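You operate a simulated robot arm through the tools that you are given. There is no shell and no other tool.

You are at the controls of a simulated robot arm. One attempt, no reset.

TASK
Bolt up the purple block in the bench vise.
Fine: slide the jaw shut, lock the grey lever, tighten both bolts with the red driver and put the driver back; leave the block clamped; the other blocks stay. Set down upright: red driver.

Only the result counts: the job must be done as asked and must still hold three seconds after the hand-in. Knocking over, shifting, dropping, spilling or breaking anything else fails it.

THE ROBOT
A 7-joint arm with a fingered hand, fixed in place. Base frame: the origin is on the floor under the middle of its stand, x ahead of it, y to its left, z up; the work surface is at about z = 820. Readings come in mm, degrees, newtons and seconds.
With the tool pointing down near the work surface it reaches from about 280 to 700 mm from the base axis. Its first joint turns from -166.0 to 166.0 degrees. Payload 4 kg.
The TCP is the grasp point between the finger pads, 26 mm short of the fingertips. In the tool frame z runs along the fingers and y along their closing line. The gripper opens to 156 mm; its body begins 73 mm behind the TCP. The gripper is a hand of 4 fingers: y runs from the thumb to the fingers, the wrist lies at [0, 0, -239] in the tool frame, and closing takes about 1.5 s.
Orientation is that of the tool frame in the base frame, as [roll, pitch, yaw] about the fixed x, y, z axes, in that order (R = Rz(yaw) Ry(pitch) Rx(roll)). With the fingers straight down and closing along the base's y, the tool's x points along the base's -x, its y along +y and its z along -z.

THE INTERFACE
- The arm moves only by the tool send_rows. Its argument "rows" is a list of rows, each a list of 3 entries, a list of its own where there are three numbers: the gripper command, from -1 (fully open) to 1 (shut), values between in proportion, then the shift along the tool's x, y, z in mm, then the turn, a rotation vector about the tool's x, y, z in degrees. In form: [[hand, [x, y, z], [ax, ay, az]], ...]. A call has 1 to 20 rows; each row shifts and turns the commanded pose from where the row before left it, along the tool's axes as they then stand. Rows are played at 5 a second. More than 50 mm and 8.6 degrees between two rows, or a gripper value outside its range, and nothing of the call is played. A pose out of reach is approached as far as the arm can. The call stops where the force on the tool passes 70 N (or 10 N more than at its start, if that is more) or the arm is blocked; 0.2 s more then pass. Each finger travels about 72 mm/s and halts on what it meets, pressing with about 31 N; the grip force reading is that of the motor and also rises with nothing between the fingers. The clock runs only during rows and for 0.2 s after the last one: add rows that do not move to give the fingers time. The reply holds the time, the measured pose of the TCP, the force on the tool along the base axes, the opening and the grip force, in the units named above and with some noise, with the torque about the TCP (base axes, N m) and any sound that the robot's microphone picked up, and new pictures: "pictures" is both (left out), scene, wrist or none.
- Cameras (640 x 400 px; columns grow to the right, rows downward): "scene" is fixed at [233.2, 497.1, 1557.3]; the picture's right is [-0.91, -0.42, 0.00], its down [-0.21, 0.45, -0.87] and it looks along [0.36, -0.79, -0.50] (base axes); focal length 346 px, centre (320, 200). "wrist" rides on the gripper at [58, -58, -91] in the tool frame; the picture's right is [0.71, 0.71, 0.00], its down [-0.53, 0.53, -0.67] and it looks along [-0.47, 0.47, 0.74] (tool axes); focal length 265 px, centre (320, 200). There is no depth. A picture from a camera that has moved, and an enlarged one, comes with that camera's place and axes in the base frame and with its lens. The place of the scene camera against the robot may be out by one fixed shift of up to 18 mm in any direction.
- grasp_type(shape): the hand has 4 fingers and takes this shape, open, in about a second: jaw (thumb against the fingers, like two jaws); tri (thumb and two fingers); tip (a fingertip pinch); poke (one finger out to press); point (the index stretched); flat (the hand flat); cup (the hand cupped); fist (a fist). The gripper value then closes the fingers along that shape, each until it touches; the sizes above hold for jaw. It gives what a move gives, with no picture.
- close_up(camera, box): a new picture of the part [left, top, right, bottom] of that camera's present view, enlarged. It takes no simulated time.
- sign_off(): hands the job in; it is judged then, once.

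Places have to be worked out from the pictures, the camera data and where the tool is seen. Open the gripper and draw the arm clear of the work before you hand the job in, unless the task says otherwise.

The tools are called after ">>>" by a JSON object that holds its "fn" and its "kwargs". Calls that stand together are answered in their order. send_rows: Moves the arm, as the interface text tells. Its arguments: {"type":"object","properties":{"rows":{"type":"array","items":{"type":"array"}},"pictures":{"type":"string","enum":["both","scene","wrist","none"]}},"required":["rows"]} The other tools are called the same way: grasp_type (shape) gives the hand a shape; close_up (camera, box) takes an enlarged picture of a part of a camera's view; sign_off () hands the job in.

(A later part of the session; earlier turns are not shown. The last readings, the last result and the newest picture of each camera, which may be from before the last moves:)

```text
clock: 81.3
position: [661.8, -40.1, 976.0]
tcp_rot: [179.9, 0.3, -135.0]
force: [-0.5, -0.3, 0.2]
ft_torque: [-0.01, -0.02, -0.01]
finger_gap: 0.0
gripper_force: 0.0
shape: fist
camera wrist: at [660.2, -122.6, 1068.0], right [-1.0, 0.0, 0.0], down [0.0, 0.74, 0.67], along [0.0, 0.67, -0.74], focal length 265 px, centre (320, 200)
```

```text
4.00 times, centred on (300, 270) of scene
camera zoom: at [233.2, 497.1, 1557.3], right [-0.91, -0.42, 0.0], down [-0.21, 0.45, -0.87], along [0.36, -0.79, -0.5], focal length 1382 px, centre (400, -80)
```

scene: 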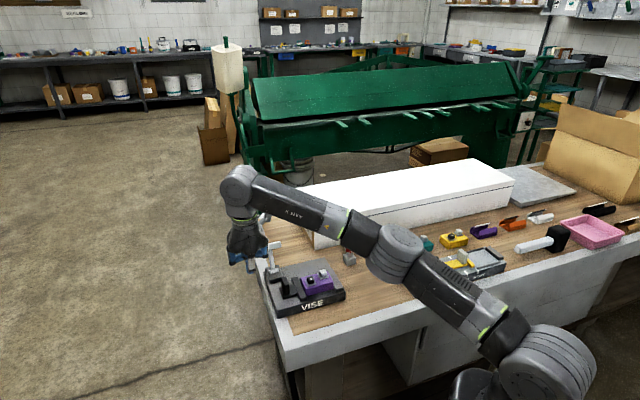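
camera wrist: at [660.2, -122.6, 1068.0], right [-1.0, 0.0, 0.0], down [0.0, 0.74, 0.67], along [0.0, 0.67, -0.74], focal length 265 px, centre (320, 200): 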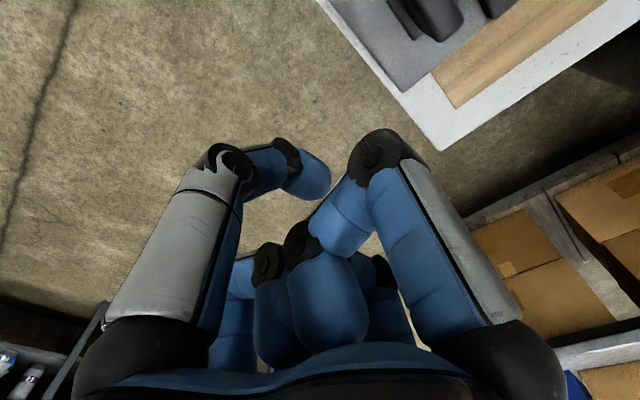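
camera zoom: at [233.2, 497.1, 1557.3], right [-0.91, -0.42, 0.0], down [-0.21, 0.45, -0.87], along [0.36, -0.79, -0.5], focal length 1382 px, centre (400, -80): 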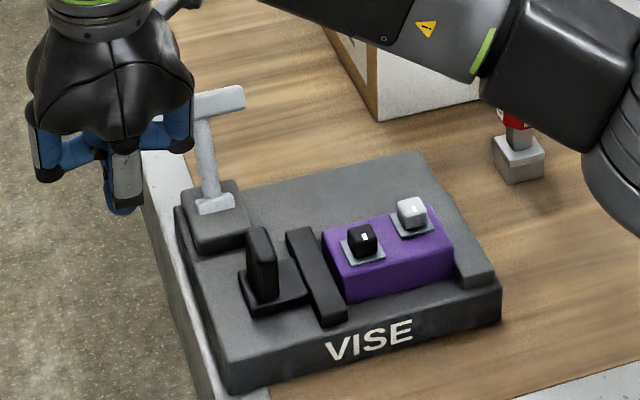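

The jaw stays against the block. Next is the lever: I'll move the camera around to look at it closely from the vise side before touching it.

>>> {"fn": "send_rows", "kwargs": {"rows": [[-1, [40, 0, -15], [0, 0, 0]], [-1, [40, 0, -15], [0, 0, 0]], [-1, [40, -10, 0], [0, 0, 0]], [-1, [40, -25, 0], [0, 0, 0]], [-1, [12, -40, 0], [0, 0, 0]], [-1, [0, -22, 0], [0, 0, 0]], [-1, [0, 0, 0], [0, 0, 7.5]], [-1, [0, 0, 0], [0, 0, 7.5]], [-1, [0, 0, 0], [0, 0, 7.5]], [-1, [0, 0, 0], [0, 0, 7.5]], [-1, [0, 0, 0], [0, 0, 7.5]], [-1, [0, 0, 0], [0, 0, 7.5]], [-1, [0, 0, 0], [0, 0, 0]]], "pictures": "both"}}

>>> {"fn": "close_up", "kwargs": {"camera": "wrist", "box": [200, 60, 440, 240]}}

>>> {"fn": "close_up", "kwargs": {"camera": "scene", "box": [255, 225, 315, 285]}}

```text
clock: 84.1
position: [608.6, -231.2, 1006.0]
tcp_rot: [179.6, 0.0, 179.9]
force: [0.7, -0.9, -0.5]
ft_torque: [-0.02, 0.03, 0.02]
finger_gap: 0.1
gripper_force: 0.1
shape: fist
camera wrist: at [549.2, -289.1, 1096.4], right [-0.71, 0.71, 0.0], down [0.53, 0.52, 0.67], along [0.47, 0.48, -0.74], focal length 265 px, centre (320, 200)
```

scene: 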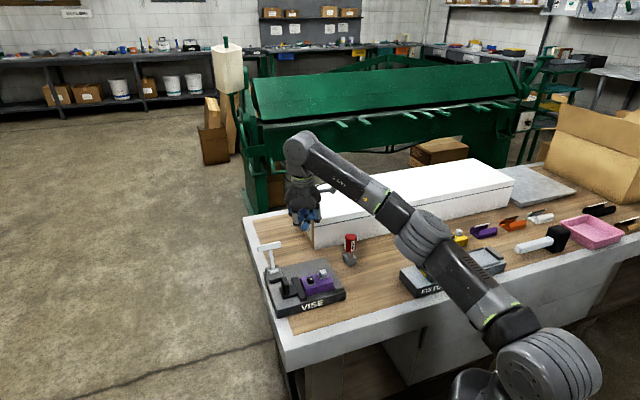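
wrist: 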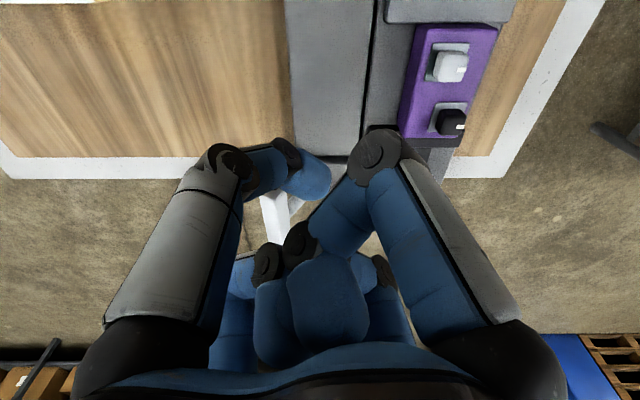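

```text
2.22 times, centred on (320, 150) of wrist
camera zoom: at [549.2, -289.1, 1096.4], right [-0.71, 0.71, 0.0], down [0.53, 0.52, 0.67], along [0.47, 0.48, -0.74], focal length 590 px, centre (320, 311)
```

zoom: 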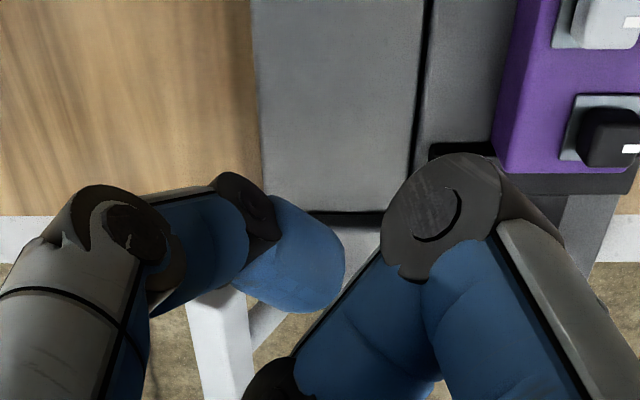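

```text
6.67 times, centred on (285, 255) of scene
camera zoom: at [233.2, 497.1, 1557.3], right [-0.91, -0.42, 0.0], down [-0.21, 0.45, -0.87], along [0.36, -0.79, -0.5], focal length 2303 px, centre (553, -167)
```

zoom: 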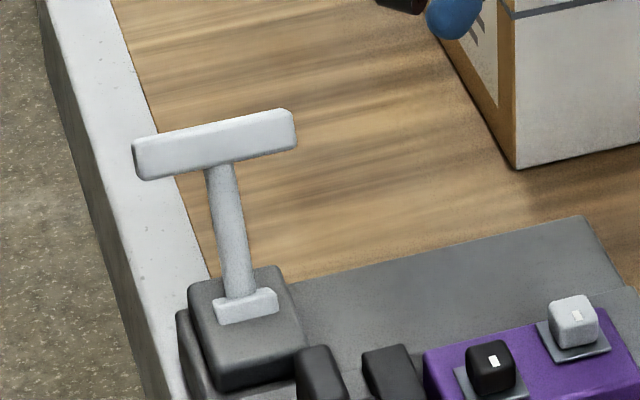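

The lever's foot and T-bar both run along the vise axis, so it swings across the bench, and it leans about 30° away from the robot. It is too far for a vertical hand, so I'll turn back to yaw 225, take a part-closed tip shape and tilt the hand 40° outward to hook the T-bar.

>>> {"fn": "send_rows", "kwargs": {"rows": [[-1, [0, 0, -20], [0.4, 0, -7.5]], [-1, [0, 0, 0], [0, 0, -7.5]], [-1, [0, 0, 0], [0, 0, -7.5]], [-1, [0, 0, 0], [0, 0, -7.5]], [-1, [0, 0, 0], [0, 0, -7.5]], [-1, [0, 0, 0], [0, 0, -7.5]], [-1, [-35, 14, 0], [0, 0, 0]], [-1, [-35, 15, 0], [0, 0, 0]], [-1, [0, 0, 0], [0, 0, 0]]], "pictures": "none"}}

>>> {"fn": "grasp_type", "kwargs": {"shape": "tip"}}

>>> {"fn": "send_rows", "kwargs": {"rows": [[0.3, [0, 0, 0], [8, 0, 0]], [0.3, [0, 0, 0], [8, 0, 0]], [0.3, [0, 0, 0], [8, 0, 0]], [0.3, [0, 0, 0], [8, 0, 0]], [0.3, [0, 0, 0], [8, 0, 0]], [0.3, [0, 0, 0], [0, 0, 0]], [0.3, [0, 0, 0], [0, 0, 0]], [0.3, [0, 0, 0], [0, 0, 0]]], "pictures": "both"}}

>>> {"fn": "close_up", "kwargs": {"camera": "scene", "box": [230, 170, 350, 320]}}

```text
clock: 86.1
position: [637.6, -160.5, 1025.2]
tcp_rot: [-179.8, 0.0, -135.1]
force: [0.4, -0.5, -0.5]
ft_torque: [0.0, 0.04, 0.02]
finger_gap: 0.0
gripper_force: 0.1
shape: fist
```

```text
clock: 87.0
position: [638.0, -161.0, 1024.6]
tcp_rot: [-179.9, 0.0, -135.0]
force: [0.4, -0.3, 0.2]
ft_torque: [-0.01, -0.02, -0.01]
finger_gap: 155.8
gripper_force: 0.1
shape: tip
```

```text
clock: 88.8
position: [635.8, -160.1, 1025.6]
tcp_rot: [-139.9, 0.1, -134.8]
force: [0.1, -0.9, -0.3]
ft_torque: [0.01, 0.01, -0.01]
finger_gap: 55.1
gripper_force: 0.0
shape: tip
camera wrist: at [584.9, -191.6, 1132.3], right [-0.88, -0.12, -0.46], down [-0.22, 0.96, 0.17], along [0.42, 0.25, -0.87], focal length 265 px, centre (320, 200)
```

scene: 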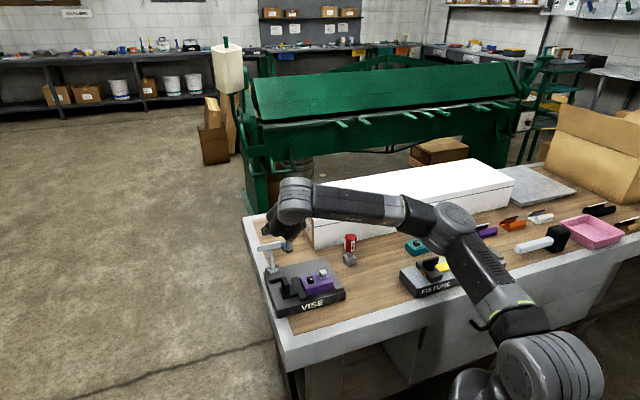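
wrist: 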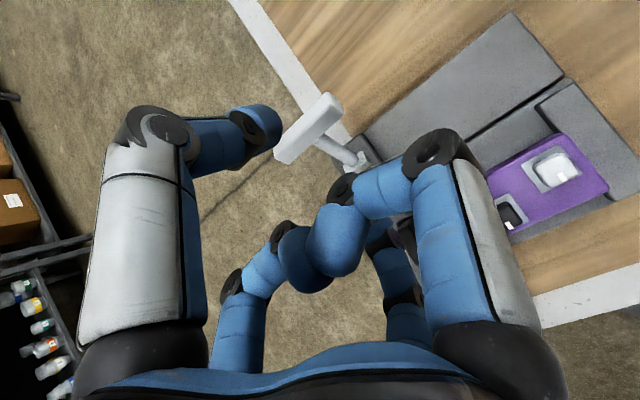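

```text
2.67 times, centred on (290, 245) of scene
camera zoom: at [233.2, 497.1, 1557.3], right [-0.91, -0.42, 0.0], down [-0.21, 0.45, -0.87], along [0.36, -0.79, -0.5], focal length 921 px, centre (400, 80)
```

zoom: 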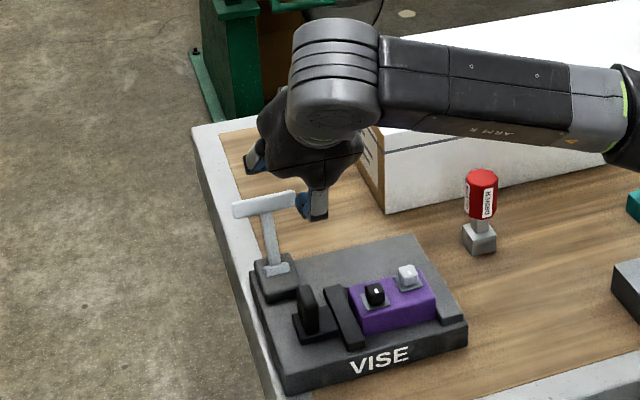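

The tilt is right, but three fingers still look curled as in the fist. I'll open fully and look again.

>>> {"fn": "send_rows", "kwargs": {"rows": [[-1, [0, 0, 0], [0, 0, 0]], [-1, [0, 0, 0], [0, 0, 0]], [-1, [0, 0, 0], [0, 0, 0]], [-1, [0, 0, 0], [0, 0, 0]], [-1, [0, 0, 0], [0, 0, 0]], [-1, [0, 0, 0], [0, 0, 0]], [-1, [0, 0, 0], [0, 0, 0]], [-1, [0, 0, 0], [0, 0, 0]]], "pictures": "wrist"}}

```text
clock: 90.6
position: [637.8, -159.4, 1025.1]
tcp_rot: [-139.8, -0.1, -135.0]
force: [-0.8, 0.3, 0.0]
ft_torque: [0.02, -0.02, 0.04]
finger_gap: 155.9
gripper_force: 0.1
shape: tip
camera wrist: at [584.9, -191.7, 1132.2], right [-0.88, -0.12, -0.46], down [-0.22, 0.96, 0.17], along [0.42, 0.25, -0.87], focal length 265 px, centre (320, 200)
```

wrist: 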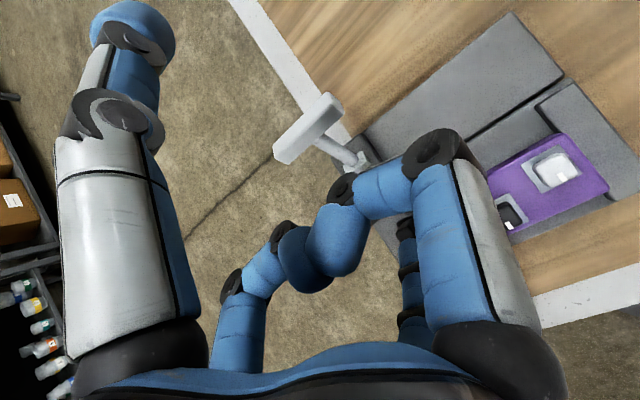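

The two side fingers are hooked on each other from the fist. I'll reset the hand through the jaw shape and then take tip again.

>>> {"fn": "grasp_type", "kwargs": {"shape": "jaw"}}

>>> {"fn": "close_up", "kwargs": {"camera": "wrist", "box": [0, 0, 640, 400]}}

```text
clock: 91.5
position: [637.1, -159.9, 1023.9]
tcp_rot: [-139.7, 0.1, -135.0]
force: [-0.1, -0.4, -0.2]
ft_torque: [-0.01, 0.02, 0.02]
finger_gap: 122.6
gripper_force: 0.1
shape: jaw
```

```text
1.00 times, centred on (320, 200) of wrist (not enlarged: the box is as wide or as high as the picture)
camera zoom: at [584.9, -191.7, 1132.2], right [-0.88, -0.12, -0.46], down [-0.22, 0.96, 0.17], along [0.42, 0.25, -0.87], focal length 265 px, centre (320, 200)
```

zoom: 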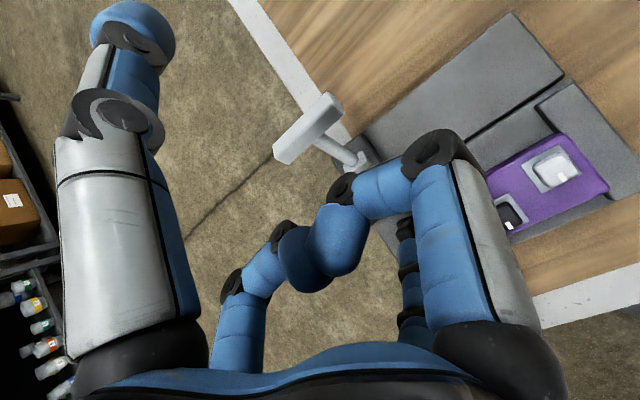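

Still hooked. Earlier fist→poke→flat worked cleanly, so I'll step through those shapes to free them.

>>> {"fn": "grasp_type", "kwargs": {"shape": "fist"}}

>>> {"fn": "grasp_type", "kwargs": {"shape": "poke"}}

>>> {"fn": "close_up", "kwargs": {"camera": "wrist", "box": [0, 0, 640, 400]}}

>>> {"fn": "grasp_type", "kwargs": {"shape": "flat"}}

>>> {"fn": "close_up", "kwargs": {"camera": "wrist", "box": [0, 0, 640, 400]}}

```text
clock: 92.4
position: [637.6, -160.8, 1025.7]
tcp_rot: [-139.8, 0.0, -134.9]
force: [-0.5, -0.6, 0.5]
ft_torque: [0.0, 0.01, 0.02]
finger_gap: 0.0
gripper_force: 0.0
shape: fist
```

```text
clock: 93.3
position: [636.9, -161.8, 1025.5]
tcp_rot: [-139.7, 0.0, -135.0]
force: [-0.3, 0.0, -0.5]
ft_torque: [0.01, -0.01, 0.0]
finger_gap: 0.1
gripper_force: 0.0
shape: poke
```

```text
1.00 times, centred on (320, 200) of wrist (not enlarged: the box is as wide or as high as the picture)
camera zoom: at [584.9, -191.7, 1132.2], right [-0.88, -0.12, -0.46], down [-0.22, 0.96, 0.17], along [0.42, 0.25, -0.87], focal length 265 px, centre (320, 200)
```

zoom: 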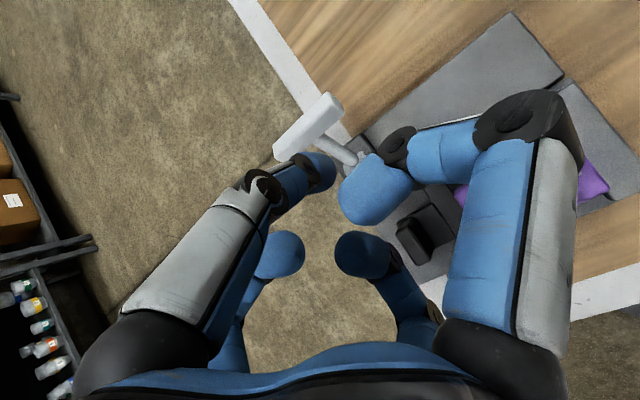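

```text
clock: 94.2
position: [637.1, -160.7, 1025.0]
tcp_rot: [-139.8, 0.0, -135.1]
force: [0.2, 0.5, -0.3]
ft_torque: [0.02, -0.03, 0.01]
finger_gap: 0.1
gripper_force: 0.2
shape: flat
```

```text
1.00 times, centred on (320, 200) of wrist (not enlarged: the box is as wide or as high as the picture)
camera zoom: at [584.9, -191.7, 1132.2], right [-0.88, -0.12, -0.46], down [-0.22, 0.96, 0.17], along [0.42, 0.25, -0.87], focal length 265 px, centre (320, 200)
```

zoom: 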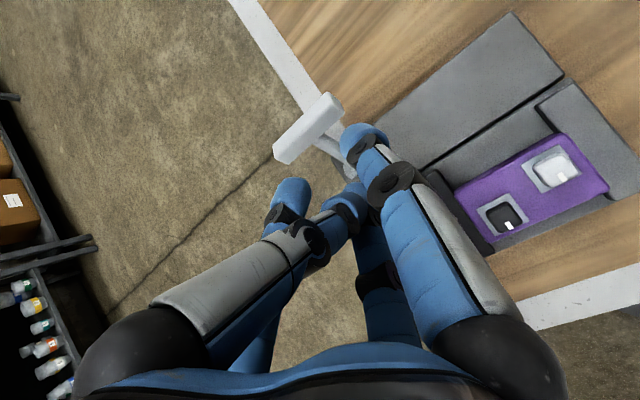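

Fingers are free again, and this view puts the T-bar centre at e1≈360, e2≈632, z≈931. Setting tip with a 62 mm gap and approaching along the tilted tool axis.

>>> {"fn": "grasp_type", "kwargs": {"shape": "tip"}}

>>> {"fn": "send_rows", "kwargs": {"rows": [[0.2, [0, 4, 0], [0, 0, 0]], [0.2, [0, 4.3, 0], [0, 0, 0]], [0.2, [0, 0, 0], [0, 0, 0]], [0.2, [0, 0, 0], [0, 0, 0]], [0.2, [0, 0, 0], [0, 0, 0]], [0.2, [0, 0, 0], [0, 0, 0]], [0.2, [0, 0, 0], [0, 0, 0]], [0.2, [0, 0, 30], [0, 0, 0]], [0.2, [0, 0, 30], [0, 0, 0]], [0.2, [0, 0, 0], [0, 0, 0]]], "pictures": "both"}}

>>> {"fn": "close_up", "kwargs": {"camera": "scene", "box": [250, 190, 330, 290]}}

```text
clock: 95.1
position: [637.3, -161.5, 1025.5]
tcp_rot: [-139.8, 0.1, -134.9]
force: [0.1, -0.2, 0.3]
ft_torque: [0.0, 0.01, 0.0]
finger_gap: 155.9
gripper_force: 0.1
shape: tip
```

```text
clock: 97.3
position: [658.5, -184.5, 974.0]
tcp_rot: [-139.8, 0.0, -135.1]
force: [0.5, -0.4, -0.4]
ft_torque: [-0.01, 0.02, 0.0]
finger_gap: 62.6
gripper_force: 0.0
shape: tip
camera wrist: at [607.5, -214.5, 1080.7], right [-0.88, -0.12, -0.46], down [-0.22, 0.96, 0.17], along [0.42, 0.25, -0.87], focal length 265 px, centre (320, 200)
```

scene: 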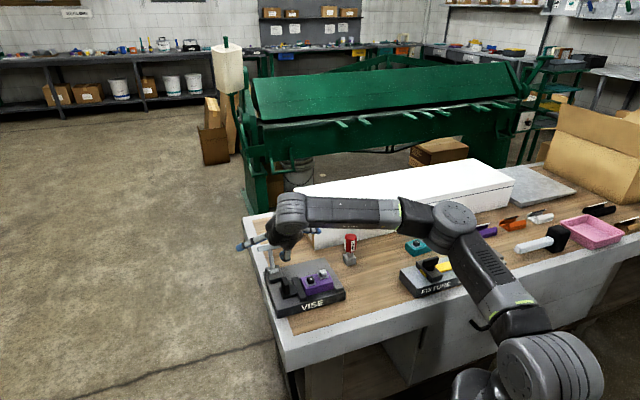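
wrist: 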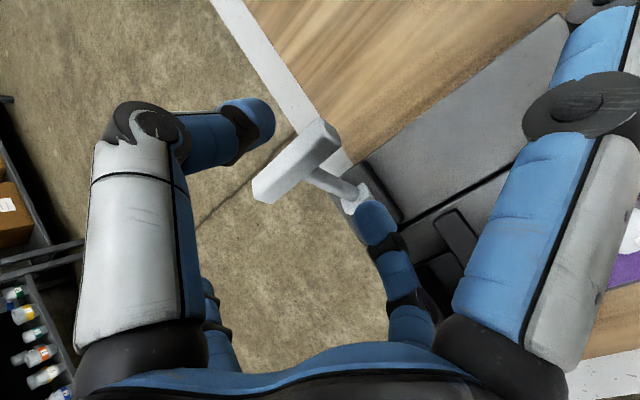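

```text
4.00 times, centred on (290, 240) of scene
camera zoom: at [233.2, 497.1, 1557.3], right [-0.91, -0.42, 0.0], down [-0.21, 0.45, -0.87], along [0.36, -0.79, -0.5], focal length 1382 px, centre (440, 40)
```

zoom: 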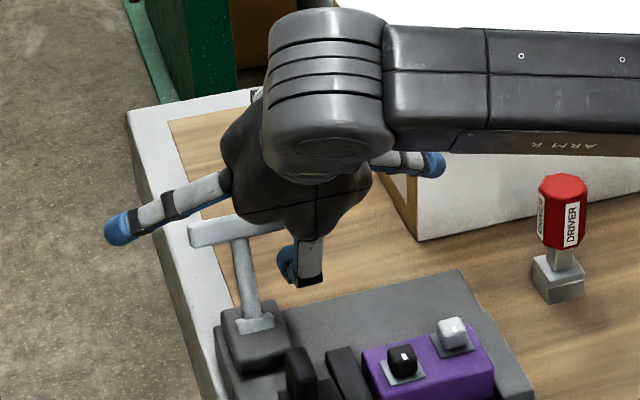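

The T-bar lines up between thumb and finger. Advancing in steps.

>>> {"fn": "send_rows", "kwargs": {"rows": [[0.2, [-3, 0, 15], [0, 0, 0]], [0.2, [0, 0, 15], [0, 0, 0]], [0.2, [0, 0, 12], [0, 0, 0]], [0.2, [0, 0, 0], [0, 0, 0]]], "pictures": "wrist"}}

>>> {"fn": "close_up", "kwargs": {"camera": "scene", "box": [250, 190, 330, 290]}}

```text
clock: 98.3
position: [682.7, -201.0, 940.8]
tcp_rot: [-139.7, 0.1, -135.1]
force: [0.6, -0.2, 0.7]
ft_torque: [0.02, -0.01, 0.0]
finger_gap: 62.6
gripper_force: 0.1
shape: tip
camera wrist: at [629.4, -231.2, 1048.4], right [-0.88, -0.12, -0.46], down [-0.22, 0.96, 0.17], along [0.42, 0.25, -0.87], focal length 265 px, centre (320, 200)
```

wrist: 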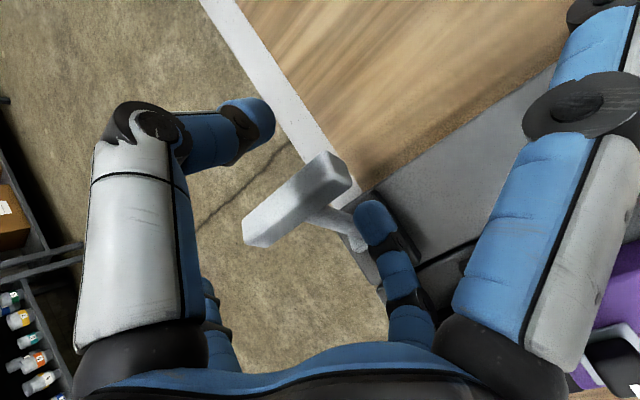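

```text
4.00 times, centred on (290, 240) of scene
camera zoom: at [233.2, 497.1, 1557.3], right [-0.91, -0.42, 0.0], down [-0.21, 0.45, -0.87], along [0.36, -0.79, -0.5], focal length 1382 px, centre (440, 40)
```

zoom: 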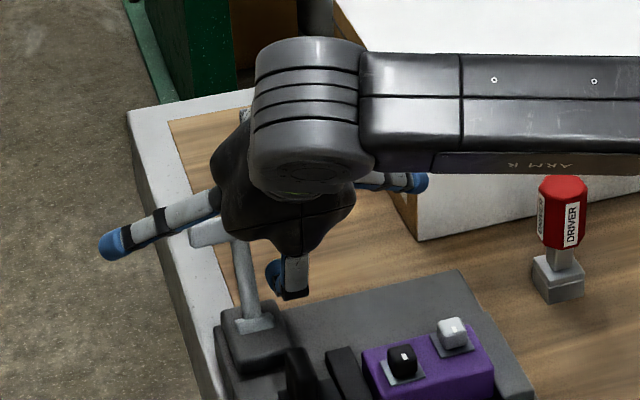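

Remaining about 12 mm to have the T-bar at the TCP; I'll shift slightly away from the stick and finish the approach.

>>> {"fn": "send_rows", "kwargs": {"rows": [[0.2, [5, 0, 0], [0, 0, 0]], [0.2, [0, 1, 6], [0, 0, 0]], [0.2, [0, 0, 5], [0, 0, 0]], [0.2, [0, 0, 0], [0, 0, 0]]], "pictures": "wrist"}}

>>> {"fn": "close_up", "kwargs": {"camera": "wrist", "box": [200, 80, 440, 280]}}

```text
clock: 99.3
position: [683.3, -208.6, 933.5]
tcp_rot: [-139.7, 0.0, -135.0]
force: [-0.5, -0.5, -0.4]
ft_torque: [-0.03, -0.03, -0.02]
finger_gap: 62.6
gripper_force: 0.1
shape: tip
camera wrist: at [630.3, -239.5, 1039.5], right [-0.88, -0.12, -0.46], down [-0.22, 0.96, 0.17], along [0.42, 0.25, -0.87], focal length 265 px, centre (320, 200)
```

wrist: 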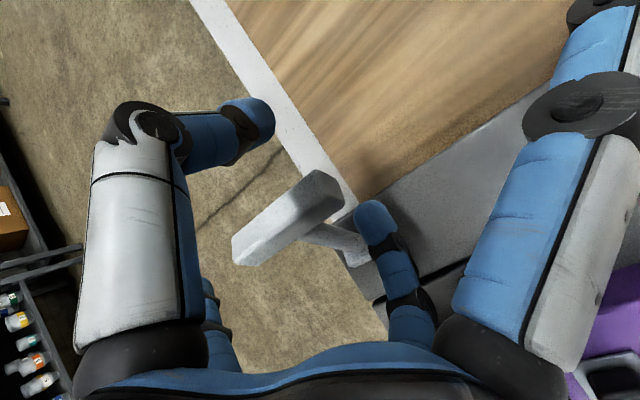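

```text
2.00 times, centred on (320, 180) of wrist
camera zoom: at [630.3, -239.5, 1039.5], right [-0.88, -0.12, -0.46], down [-0.22, 0.96, 0.17], along [0.42, 0.25, -0.87], focal length 531 px, centre (320, 240)
```

zoom: 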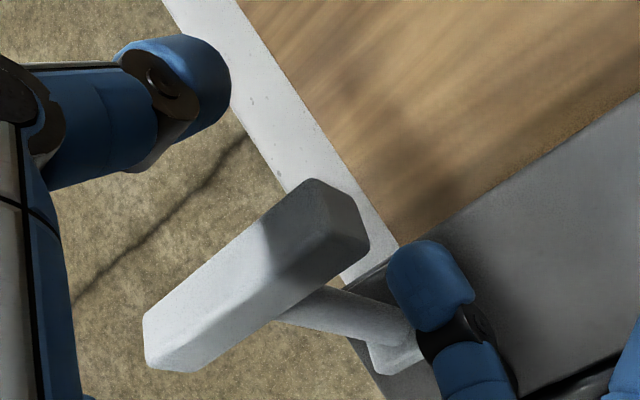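

The T-bar end is now between the tips. I'll move so the thumb meets its back side and read the force.

>>> {"fn": "send_rows", "kwargs": {"rows": [[0.2, [0, 8, 0], [0, 0, 0]], [0.2, [0, 5, 0], [0, 0, 0]], [0.2, [0, 4, 0], [0, 0, 0]], [0.2, [0, 3, 0], [0, 0, 0]], [0.2, [0, 0, 0], [0, 0, 0]]], "pictures": "wrist"}}

>>> {"fn": "close_up", "kwargs": {"camera": "scene", "box": [250, 190, 330, 290]}}

```text
clock: 100.5
position: [670.7, -197.1, 918.6]
tcp_rot: [-139.9, 0.0, -135.0]
force: [-0.2, 0.0, -0.1]
ft_torque: [0.04, 0.02, 0.0]
finger_gap: 62.7
gripper_force: 0.1
shape: tip
camera wrist: at [619.2, -228.8, 1026.7], right [-0.88, -0.12, -0.46], down [-0.22, 0.96, 0.17], along [0.42, 0.25, -0.87], focal length 265 px, centre (320, 200)
```

wrist: 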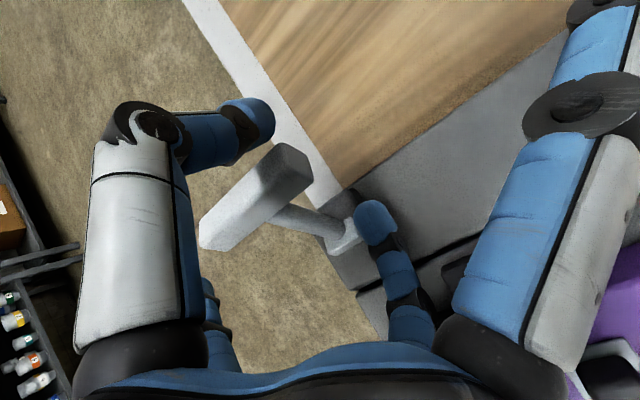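

```text
4.00 times, centred on (290, 240) of scene
camera zoom: at [233.2, 497.1, 1557.3], right [-0.91, -0.42, 0.0], down [-0.21, 0.45, -0.87], along [0.36, -0.79, -0.5], focal length 1382 px, centre (440, 40)
```

zoom: 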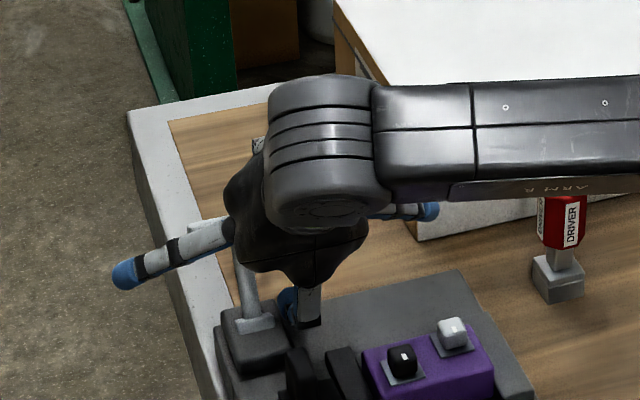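

No contact yet. Pulling along −e2 in small steps with the thumb hooked behind the bar.

>>> {"fn": "send_rows", "kwargs": {"rows": [[0.2, [0, 4.6, -3.9], [0, 0, 0]], [0.2, [0, 4.6, -3.9], [0, 0, 0]], [0.2, [0, 4.6, -3.9], [0, 0, 0]], [0.2, [0, 0, 0], [0, 0, 0]]], "pictures": "wrist"}}

>>> {"fn": "close_up", "kwargs": {"camera": "scene", "box": [250, 190, 330, 290]}}

```text
clock: 101.5
position: [658.7, -185.7, 920.5]
tcp_rot: [-139.8, 0.1, -135.2]
force: [1.9, -3.3, 6.0]
ft_torque: [-0.13, -0.17, -0.06]
finger_gap: 67.7
gripper_force: 0.1
shape: tip
camera wrist: at [606.4, -216.0, 1027.5], right [-0.88, -0.12, -0.46], down [-0.22, 0.96, 0.17], along [0.42, 0.25, -0.87], focal length 265 px, centre (320, 200)
```

wrist: 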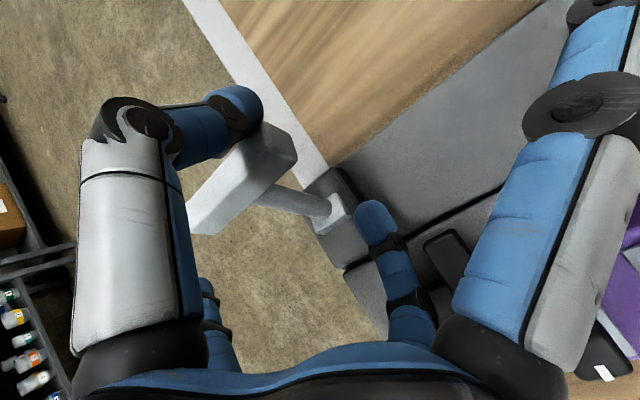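

```text
4.00 times, centred on (290, 240) of scene
camera zoom: at [233.2, 497.1, 1557.3], right [-0.91, -0.42, 0.0], down [-0.21, 0.45, -0.87], along [0.36, -0.79, -0.5], focal length 1382 px, centre (440, 40)
```

zoom: 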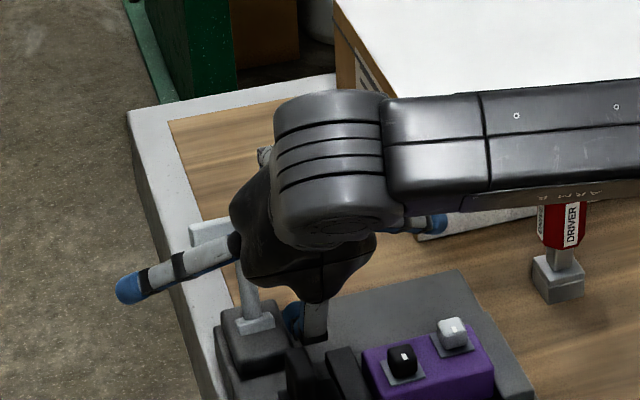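

The lever moved a few degrees toward the robot with little force, so that is the free direction. The thumb presses mostly on top, though, so I'll retreat, cut the tilt to 20° and hook it again from behind.

>>> {"fn": "send_rows", "kwargs": {"rows": [[0.2, [0, -8, 0], [0, 0, 0]], [0.2, [0, 0, -30], [0, 0, 0]], [0.2, [0, 0, -35], [0, 0, 0]], [0.2, [0, 0, 0], [-7, 0, 0]], [0.2, [0, 0, 0], [-7, 0, 0]], [0.2, [0, 0, 0], [-6, 0, 0]], [0.2, [0, 0, 0], [0, 0, 0]]], "pictures": "both"}}

>>> {"fn": "close_up", "kwargs": {"camera": "scene", "box": [250, 190, 330, 290]}}

```text
clock: 103.1
position: [632.4, -159.8, 973.9]
tcp_rot: [-159.9, 0.1, -134.9]
force: [-0.5, 0.7, 0.5]
ft_torque: [0.0, -0.04, 0.0]
finger_gap: 62.6
gripper_force: 0.1
shape: tip
camera wrist: at [607.7, -217.1, 1080.3], right [-0.97, -0.03, -0.24], down [-0.14, 0.88, 0.45], along [0.2, 0.47, -0.86], focal length 265 px, centre (320, 200)
```

scene: 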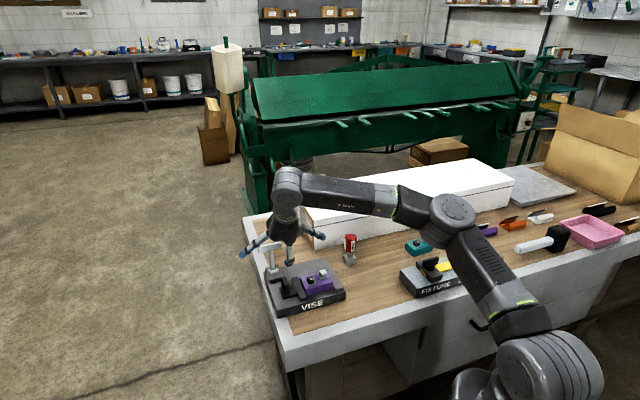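
wrist: 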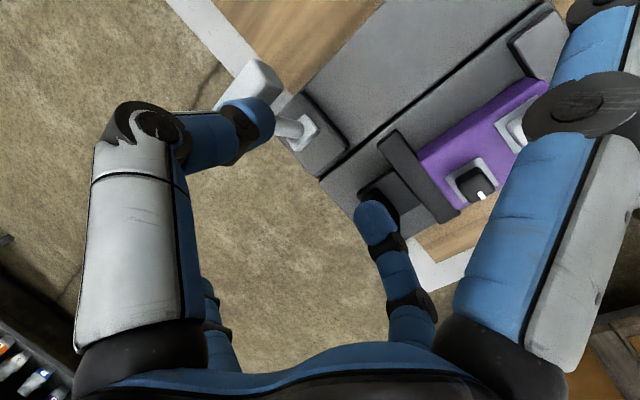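

```text
4.00 times, centred on (290, 240) of scene
camera zoom: at [233.2, 497.1, 1557.3], right [-0.91, -0.42, 0.0], down [-0.21, 0.45, -0.87], along [0.36, -0.79, -0.5], focal length 1382 px, centre (440, 40)
```

zoom: 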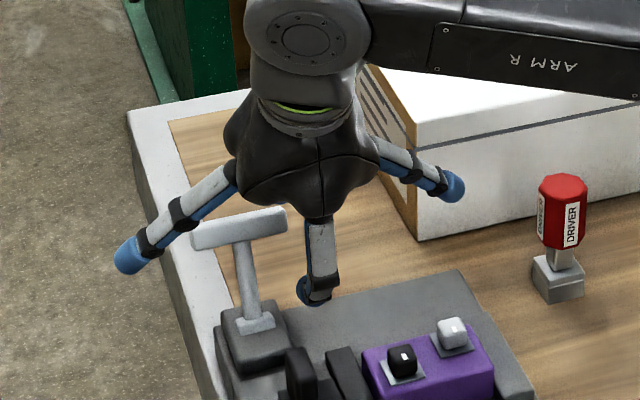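

>>> {"fn": "close_up", "kwargs": {"camera": "wrist", "box": [200, 40, 380, 180]}}

```text
2.86 times, centred on (290, 110) of wrist
camera zoom: at [607.7, -217.1, 1080.3], right [-0.97, -0.03, -0.24], down [-0.14, 0.88, 0.45], along [0.2, 0.47, -0.86], focal length 758 px, centre (406, 457)
```

zoom: 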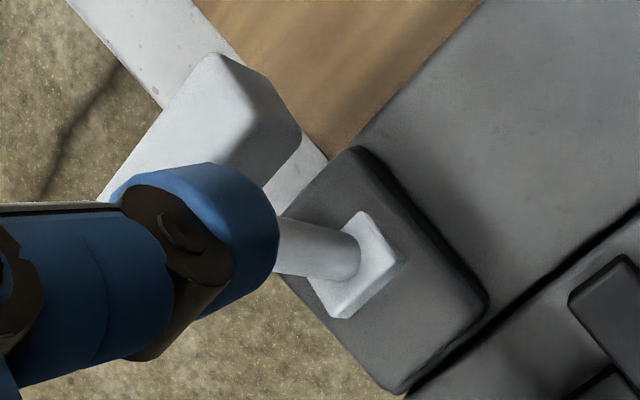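

The lever stays about 10° moved. Opening to 78 mm, shifting back over the bar and descending so the thumb drops behind it.

>>> {"fn": "send_rows", "kwargs": {"rows": [[0.0, [0, -15, 0], [0, 0, 0]], [0.0, [0, -14, 1], [0, 0, 0]], [0.0, [0, 0, 0], [0, 0, 0]], [0.0, [0, 0, 20], [0, 0, 0]], [0.0, [0, 0, 20], [0, 0, 0]], [0.0, [0, 0, 15], [0, 0, 0]], [0.0, [0, 0, 0], [0, 0, 0]]], "pictures": "both"}}

>>> {"fn": "close_up", "kwargs": {"camera": "wrist", "box": [160, 60, 440, 280]}}

```text
clock: 104.7
position: [665.4, -192.6, 932.4]
tcp_rot: [-159.8, 0.0, -134.9]
force: [0.0, 0.2, 0.1]
ft_torque: [-0.02, 0.01, -0.02]
finger_gap: 77.4
gripper_force: 0.0
shape: tip
camera wrist: at [640.5, -250.2, 1038.1], right [-0.97, -0.03, -0.24], down [-0.14, 0.88, 0.45], along [0.2, 0.47, -0.86], focal length 265 px, centre (320, 200)
```

scene: 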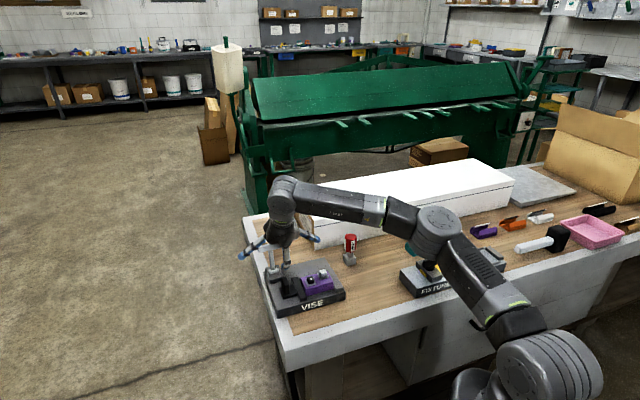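
wrist: 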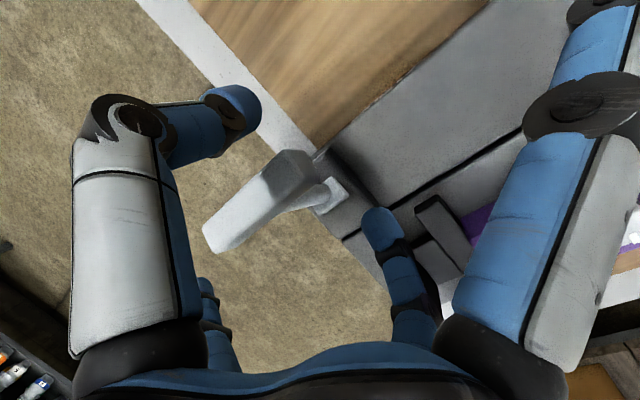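

```text
1.82 times, centred on (300, 170) of wrist
camera zoom: at [640.5, -250.2, 1038.1], right [-0.97, -0.03, -0.24], down [-0.14, 0.88, 0.45], along [0.2, 0.47, -0.86], focal length 483 px, centre (356, 254)
```

zoom: 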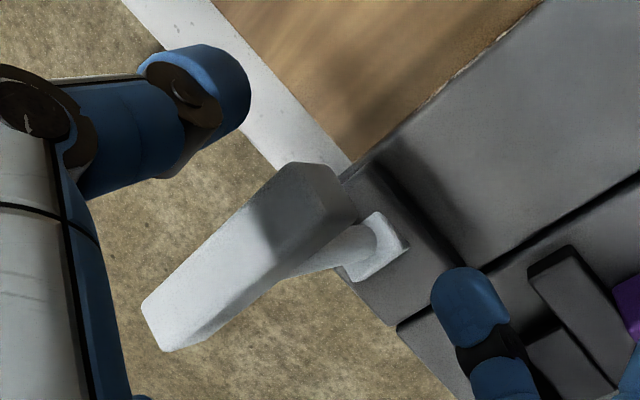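

The bar is between thumb and finger with the thumb behind. Closing the gap to about 55 mm and pulling toward −e2 with a slight rise along the lever's arc.

>>> {"fn": "send_rows", "kwargs": {"rows": [[0.3, [0, 0, 0], [0, 0, 0]], [0.3, [0, 0, 0], [0, 0, 0]], [0.3, [0, 0, 0], [0, 0, 0]], [0.3, [0, 4, -2], [0, 0, 0]], [0.3, [0, 5, -3], [0, 0, 0]], [0.3, [0, 5, -3], [0, 0, 0]], [0.3, [0, 0, 0], [0, 0, 0]]], "pictures": "wrist"}}

>>> {"fn": "close_up", "kwargs": {"camera": "scene", "box": [250, 190, 330, 290]}}

```text
clock: 106.3
position: [654.9, -181.8, 935.0]
tcp_rot: [-159.8, 0.1, -135.1]
force: [1.8, -1.9, 2.4]
ft_torque: [-0.02, -0.05, 0.04]
finger_gap: 56.4
gripper_force: 0.1
shape: tip
camera wrist: at [629.2, -239.1, 1041.0], right [-0.97, -0.03, -0.24], down [-0.14, 0.88, 0.45], along [0.2, 0.47, -0.86], focal length 265 px, centre (320, 200)
```

wrist: 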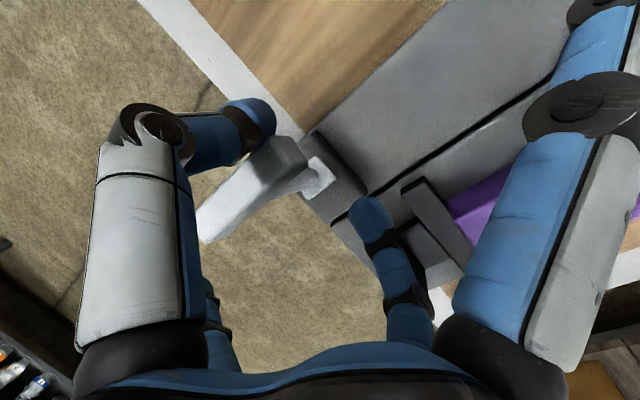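

```text
4.00 times, centred on (290, 240) of scene
camera zoom: at [233.2, 497.1, 1557.3], right [-0.91, -0.42, 0.0], down [-0.21, 0.45, -0.87], along [0.36, -0.79, -0.5], focal length 1382 px, centre (440, 40)
```

zoom: 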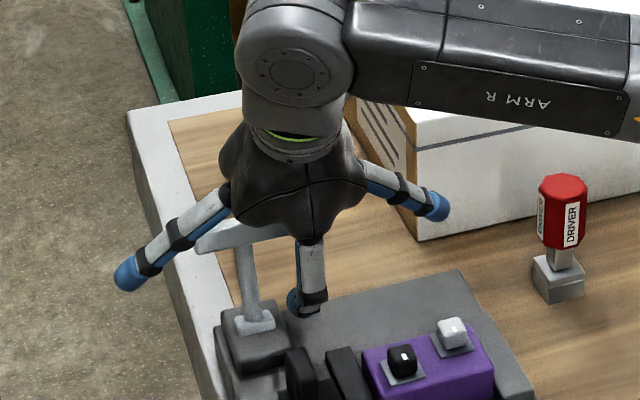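

Light contact, and the lever follows. Continuing to pull through the top of its arc.

>>> {"fn": "send_rows", "kwargs": {"rows": [[0.3, [0, 5, -2.6], [0, 0, 0]], [0.3, [0, 5, -2.6], [0, 0, 0]], [0.3, [0, 5, -2.6], [0, 0, 0]], [0.3, [0, 5, -2.2], [0, 0, 0]], [0.3, [0, 0, 0], [0, 0, 0]]], "pictures": "wrist"}}

>>> {"fn": "close_up", "kwargs": {"camera": "scene", "box": [250, 190, 330, 290]}}

```text
clock: 107.5
position: [639.4, -165.7, 937.8]
tcp_rot: [-159.8, -0.1, -135.0]
force: [0.7, -0.9, 1.5]
ft_torque: [-0.03, -0.05, -0.01]
finger_gap: 56.4
gripper_force: 0.0
shape: tip
camera wrist: at [613.6, -223.1, 1043.3], right [-0.97, -0.03, -0.24], down [-0.14, 0.88, 0.45], along [0.2, 0.47, -0.86], focal length 265 px, centre (320, 200)
```

wrist: 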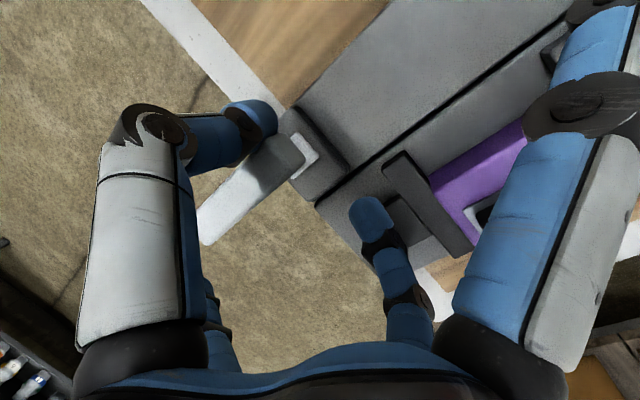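

```text
4.00 times, centred on (290, 240) of scene
camera zoom: at [233.2, 497.1, 1557.3], right [-0.91, -0.42, 0.0], down [-0.21, 0.45, -0.87], along [0.36, -0.79, -0.5], focal length 1382 px, centre (440, 40)
```

zoom: 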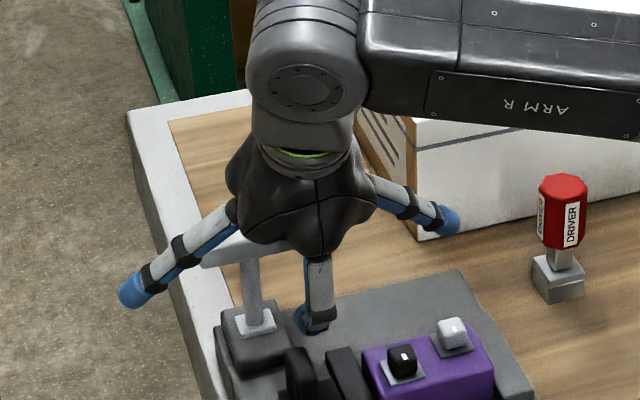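

The lever is about vertical and still moving freely. Pulling another 12 mm, keeping the front finger clear of the post.

>>> {"fn": "send_rows", "kwargs": {"rows": [[0.3, [0, 4.5, -1.4], [0, 0, 0]], [0.3, [0, 4.5, -1.2], [0, 0, 0]], [0.3, [0, 4.5, -1], [0, 0, 0]], [0.3, [0, 0, 0], [0, 0, 0]]], "pictures": "wrist"}}

>>> {"fn": "close_up", "kwargs": {"camera": "scene", "box": [250, 190, 330, 290]}}

```text
clock: 108.5
position: [628.4, -154.9, 936.7]
tcp_rot: [-159.8, 0.0, -135.0]
force: [0.5, -1.1, 2.2]
ft_torque: [-0.05, -0.03, 0.0]
finger_gap: 56.5
gripper_force: 0.0
shape: tip
camera wrist: at [603.8, -213.1, 1042.0], right [-0.97, -0.03, -0.24], down [-0.14, 0.88, 0.45], along [0.2, 0.47, -0.86], focal length 265 px, centre (320, 200)
```

wrist: 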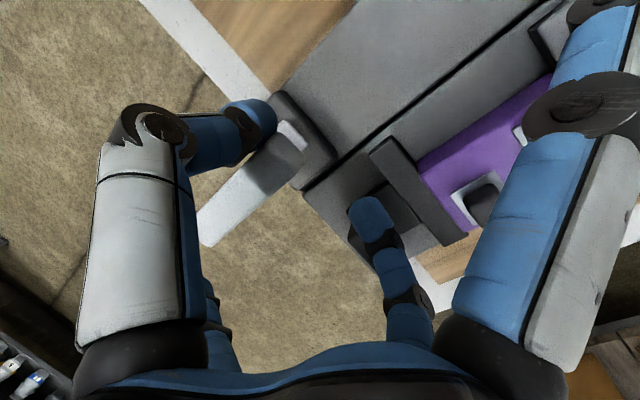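

```text
4.00 times, centred on (290, 240) of scene
camera zoom: at [233.2, 497.1, 1557.3], right [-0.91, -0.42, 0.0], down [-0.21, 0.45, -0.87], along [0.36, -0.79, -0.5], focal length 1382 px, centre (440, 40)
```

zoom: 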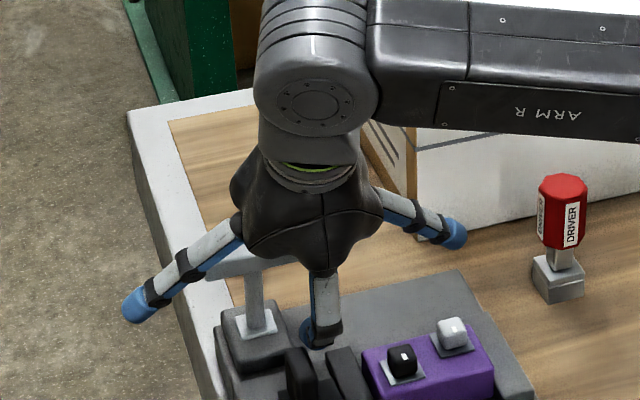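

Still moving easily. I'll bring the hand upright to lift the front finger over the post, then keep pulling.

>>> {"fn": "send_rows", "kwargs": {"rows": [[0.3, [0, 0, 0], [-7, 0, 0]], [0.3, [0, 0, 0], [-7, 0, 0]], [0.3, [0, 0, -3], [-6, 0, 0]], [0.3, [0, 4, -3], [0, 0, 0]], [0.3, [0, 4, 0], [0, 0, 0]], [0.3, [0, 0, 0], [0, 0, 0]]], "pictures": "wrist"}}

>>> {"fn": "close_up", "kwargs": {"camera": "scene", "box": [250, 190, 330, 290]}}

```text
clock: 109.9
position: [624.1, -149.9, 942.7]
tcp_rot: [-179.9, 0.0, -134.9]
force: [1.7, -1.1, -2.6]
ft_torque: [0.01, 0.1, -0.02]
finger_gap: 56.2
gripper_force: 0.0
shape: tip
camera wrist: at [622.6, -231.6, 1033.3], right [-1.0, 0.0, 0.0], down [0.0, 0.74, 0.67], along [0.0, 0.67, -0.74], focal length 265 px, centre (320, 200)
```

wrist: 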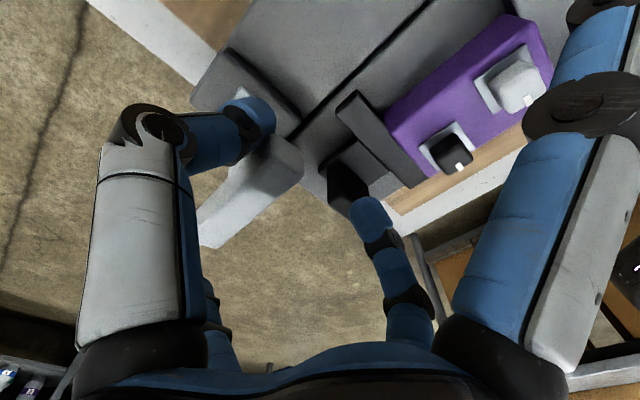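

```text
4.00 times, centred on (290, 240) of scene
camera zoom: at [233.2, 497.1, 1557.3], right [-0.91, -0.42, 0.0], down [-0.21, 0.45, -0.87], along [0.36, -0.79, -0.5], focal length 1382 px, centre (440, 40)
```

zoom: 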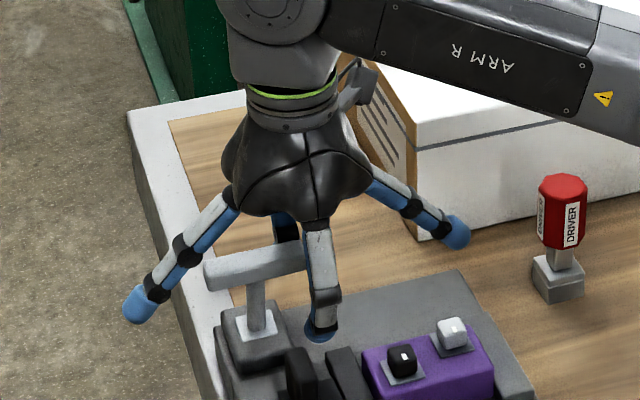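

The lever now leans slightly toward the robot. Pulling on.

>>> {"fn": "send_rows", "kwargs": {"rows": [[0.3, [0, 5, 1], [0, 0, 0]], [0.3, [0, 5, 1], [0, 0, 0]], [0.3, [0, 5, 1.5], [0, 0, 0]], [0.3, [0, 0, 0], [0, 0, 0]]], "pictures": "wrist"}}

>>> {"fn": "close_up", "kwargs": {"camera": "scene", "box": [250, 190, 330, 290]}}

```text
clock: 110.9
position: [613.1, -138.8, 937.9]
tcp_rot: [-179.9, 0.0, -135.0]
force: [1.7, -1.2, -2.5]
ft_torque: [0.02, 0.04, 0.03]
finger_gap: 56.2
gripper_force: 0.1
shape: tip
camera wrist: at [611.8, -220.9, 1029.8], right [-1.0, 0.0, 0.0], down [0.0, 0.74, 0.67], along [0.0, 0.67, -0.74], focal length 265 px, centre (320, 200)
```

wrist: 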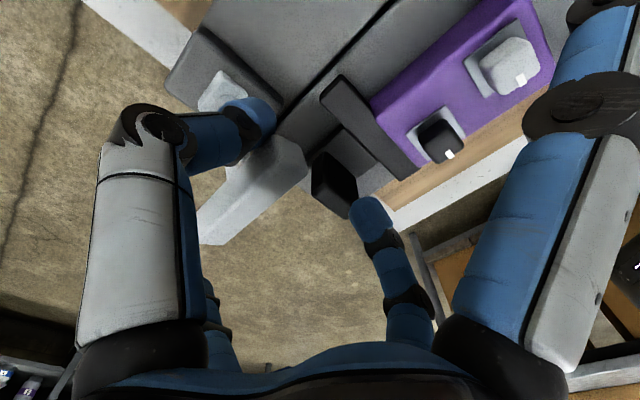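

```text
4.00 times, centred on (290, 240) of scene
camera zoom: at [233.2, 497.1, 1557.3], right [-0.91, -0.42, 0.0], down [-0.21, 0.45, -0.87], along [0.36, -0.79, -0.5], focal length 1382 px, centre (440, 40)
```

zoom: 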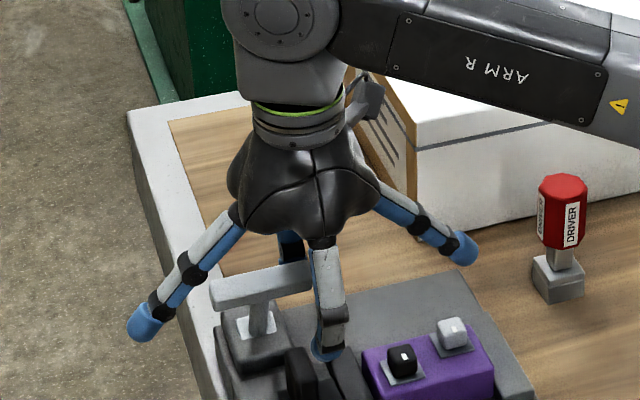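

The lever is at about −29° now (mirror of its start) and still moves freely. I'll look closely at the clearance of the front finger over the post before pulling further down.

>>> {"fn": "close_up", "kwargs": {"camera": "wrist", "box": [180, 60, 420, 280]}}

>>> {"fn": "close_up", "kwargs": {"camera": "scene", "box": [270, 245, 320, 295]}}

```text
1.82 times, centred on (300, 170) of wrist
camera zoom: at [611.8, -220.9, 1029.8], right [-1.0, 0.0, 0.0], down [0.0, 0.74, 0.67], along [0.0, 0.67, -0.74], focal length 483 px, centre (356, 254)
```

zoom: 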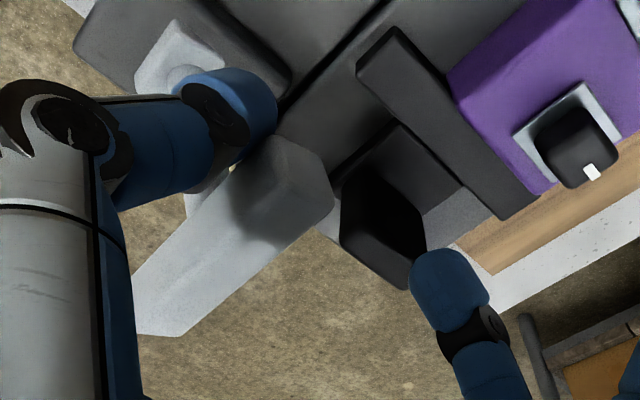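

```text
8.00 times, centred on (295, 270) of scene
camera zoom: at [233.2, 497.1, 1557.3], right [-0.91, -0.42, 0.0], down [-0.21, 0.45, -0.87], along [0.36, -0.79, -0.5], focal length 2764 px, centre (520, -360)
```

zoom: 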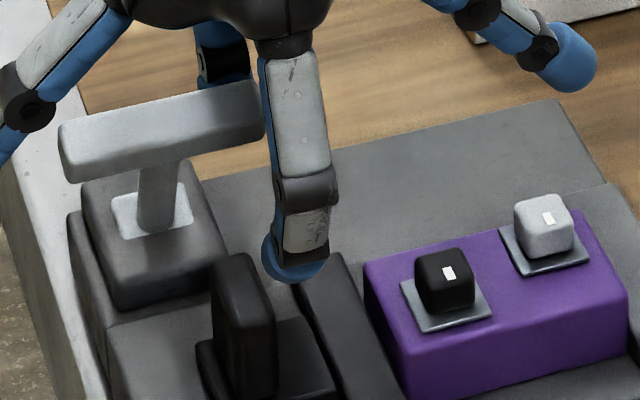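

The front finger is just beside the post, so I'll keep the hand at z≈942 and pull horizontally, letting the bar drop under the thumb.

>>> {"fn": "send_rows", "kwargs": {"rows": [[0.3, [0, 0, -5], [0, 0, 0]], [0.3, [0, 4, 0], [0, 0, 0]], [0.3, [0, 4, 0], [0, 0, 0]], [0.3, [0, 0, 0], [0, 0, 0]]], "pictures": "wrist"}}

>>> {"fn": "close_up", "kwargs": {"camera": "scene", "box": [260, 220, 330, 295]}}

```text
clock: 111.9
position: [608.0, -133.5, 942.6]
tcp_rot: [-179.9, 0.1, -134.9]
force: [2.6, -3.0, -6.7]
ft_torque: [0.09, 0.1, -0.04]
finger_gap: 57.0
gripper_force: 0.1
shape: tip
camera wrist: at [606.5, -215.6, 1034.5], right [-1.0, 0.0, 0.0], down [0.0, 0.74, 0.67], along [0.0, 0.67, -0.74], focal length 265 px, centre (320, 200)
```

wrist: 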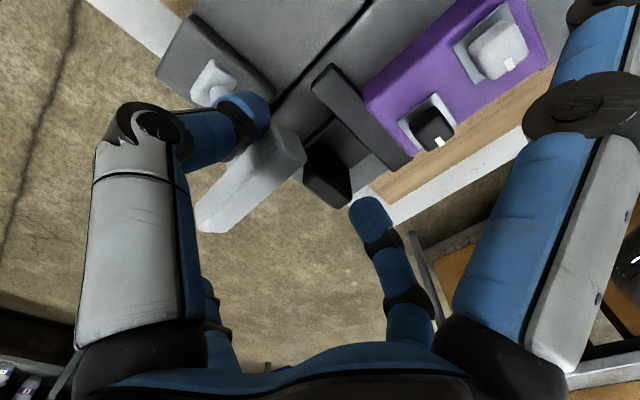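

```text
5.33 times, centred on (295, 258) of scene
camera zoom: at [233.2, 497.1, 1557.3], right [-0.91, -0.42, 0.0], down [-0.21, 0.45, -0.87], along [0.36, -0.79, -0.5], focal length 1842 px, centre (453, -107)
```

zoom: 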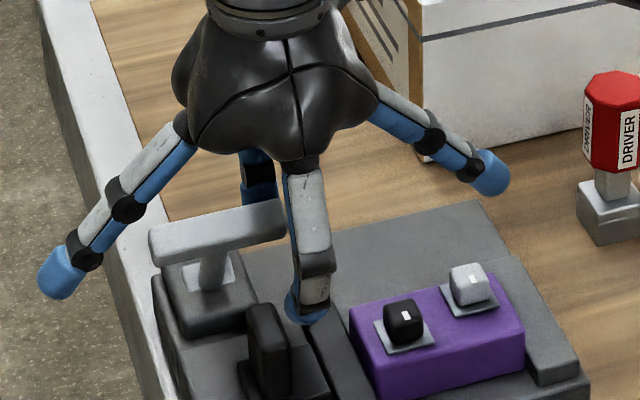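

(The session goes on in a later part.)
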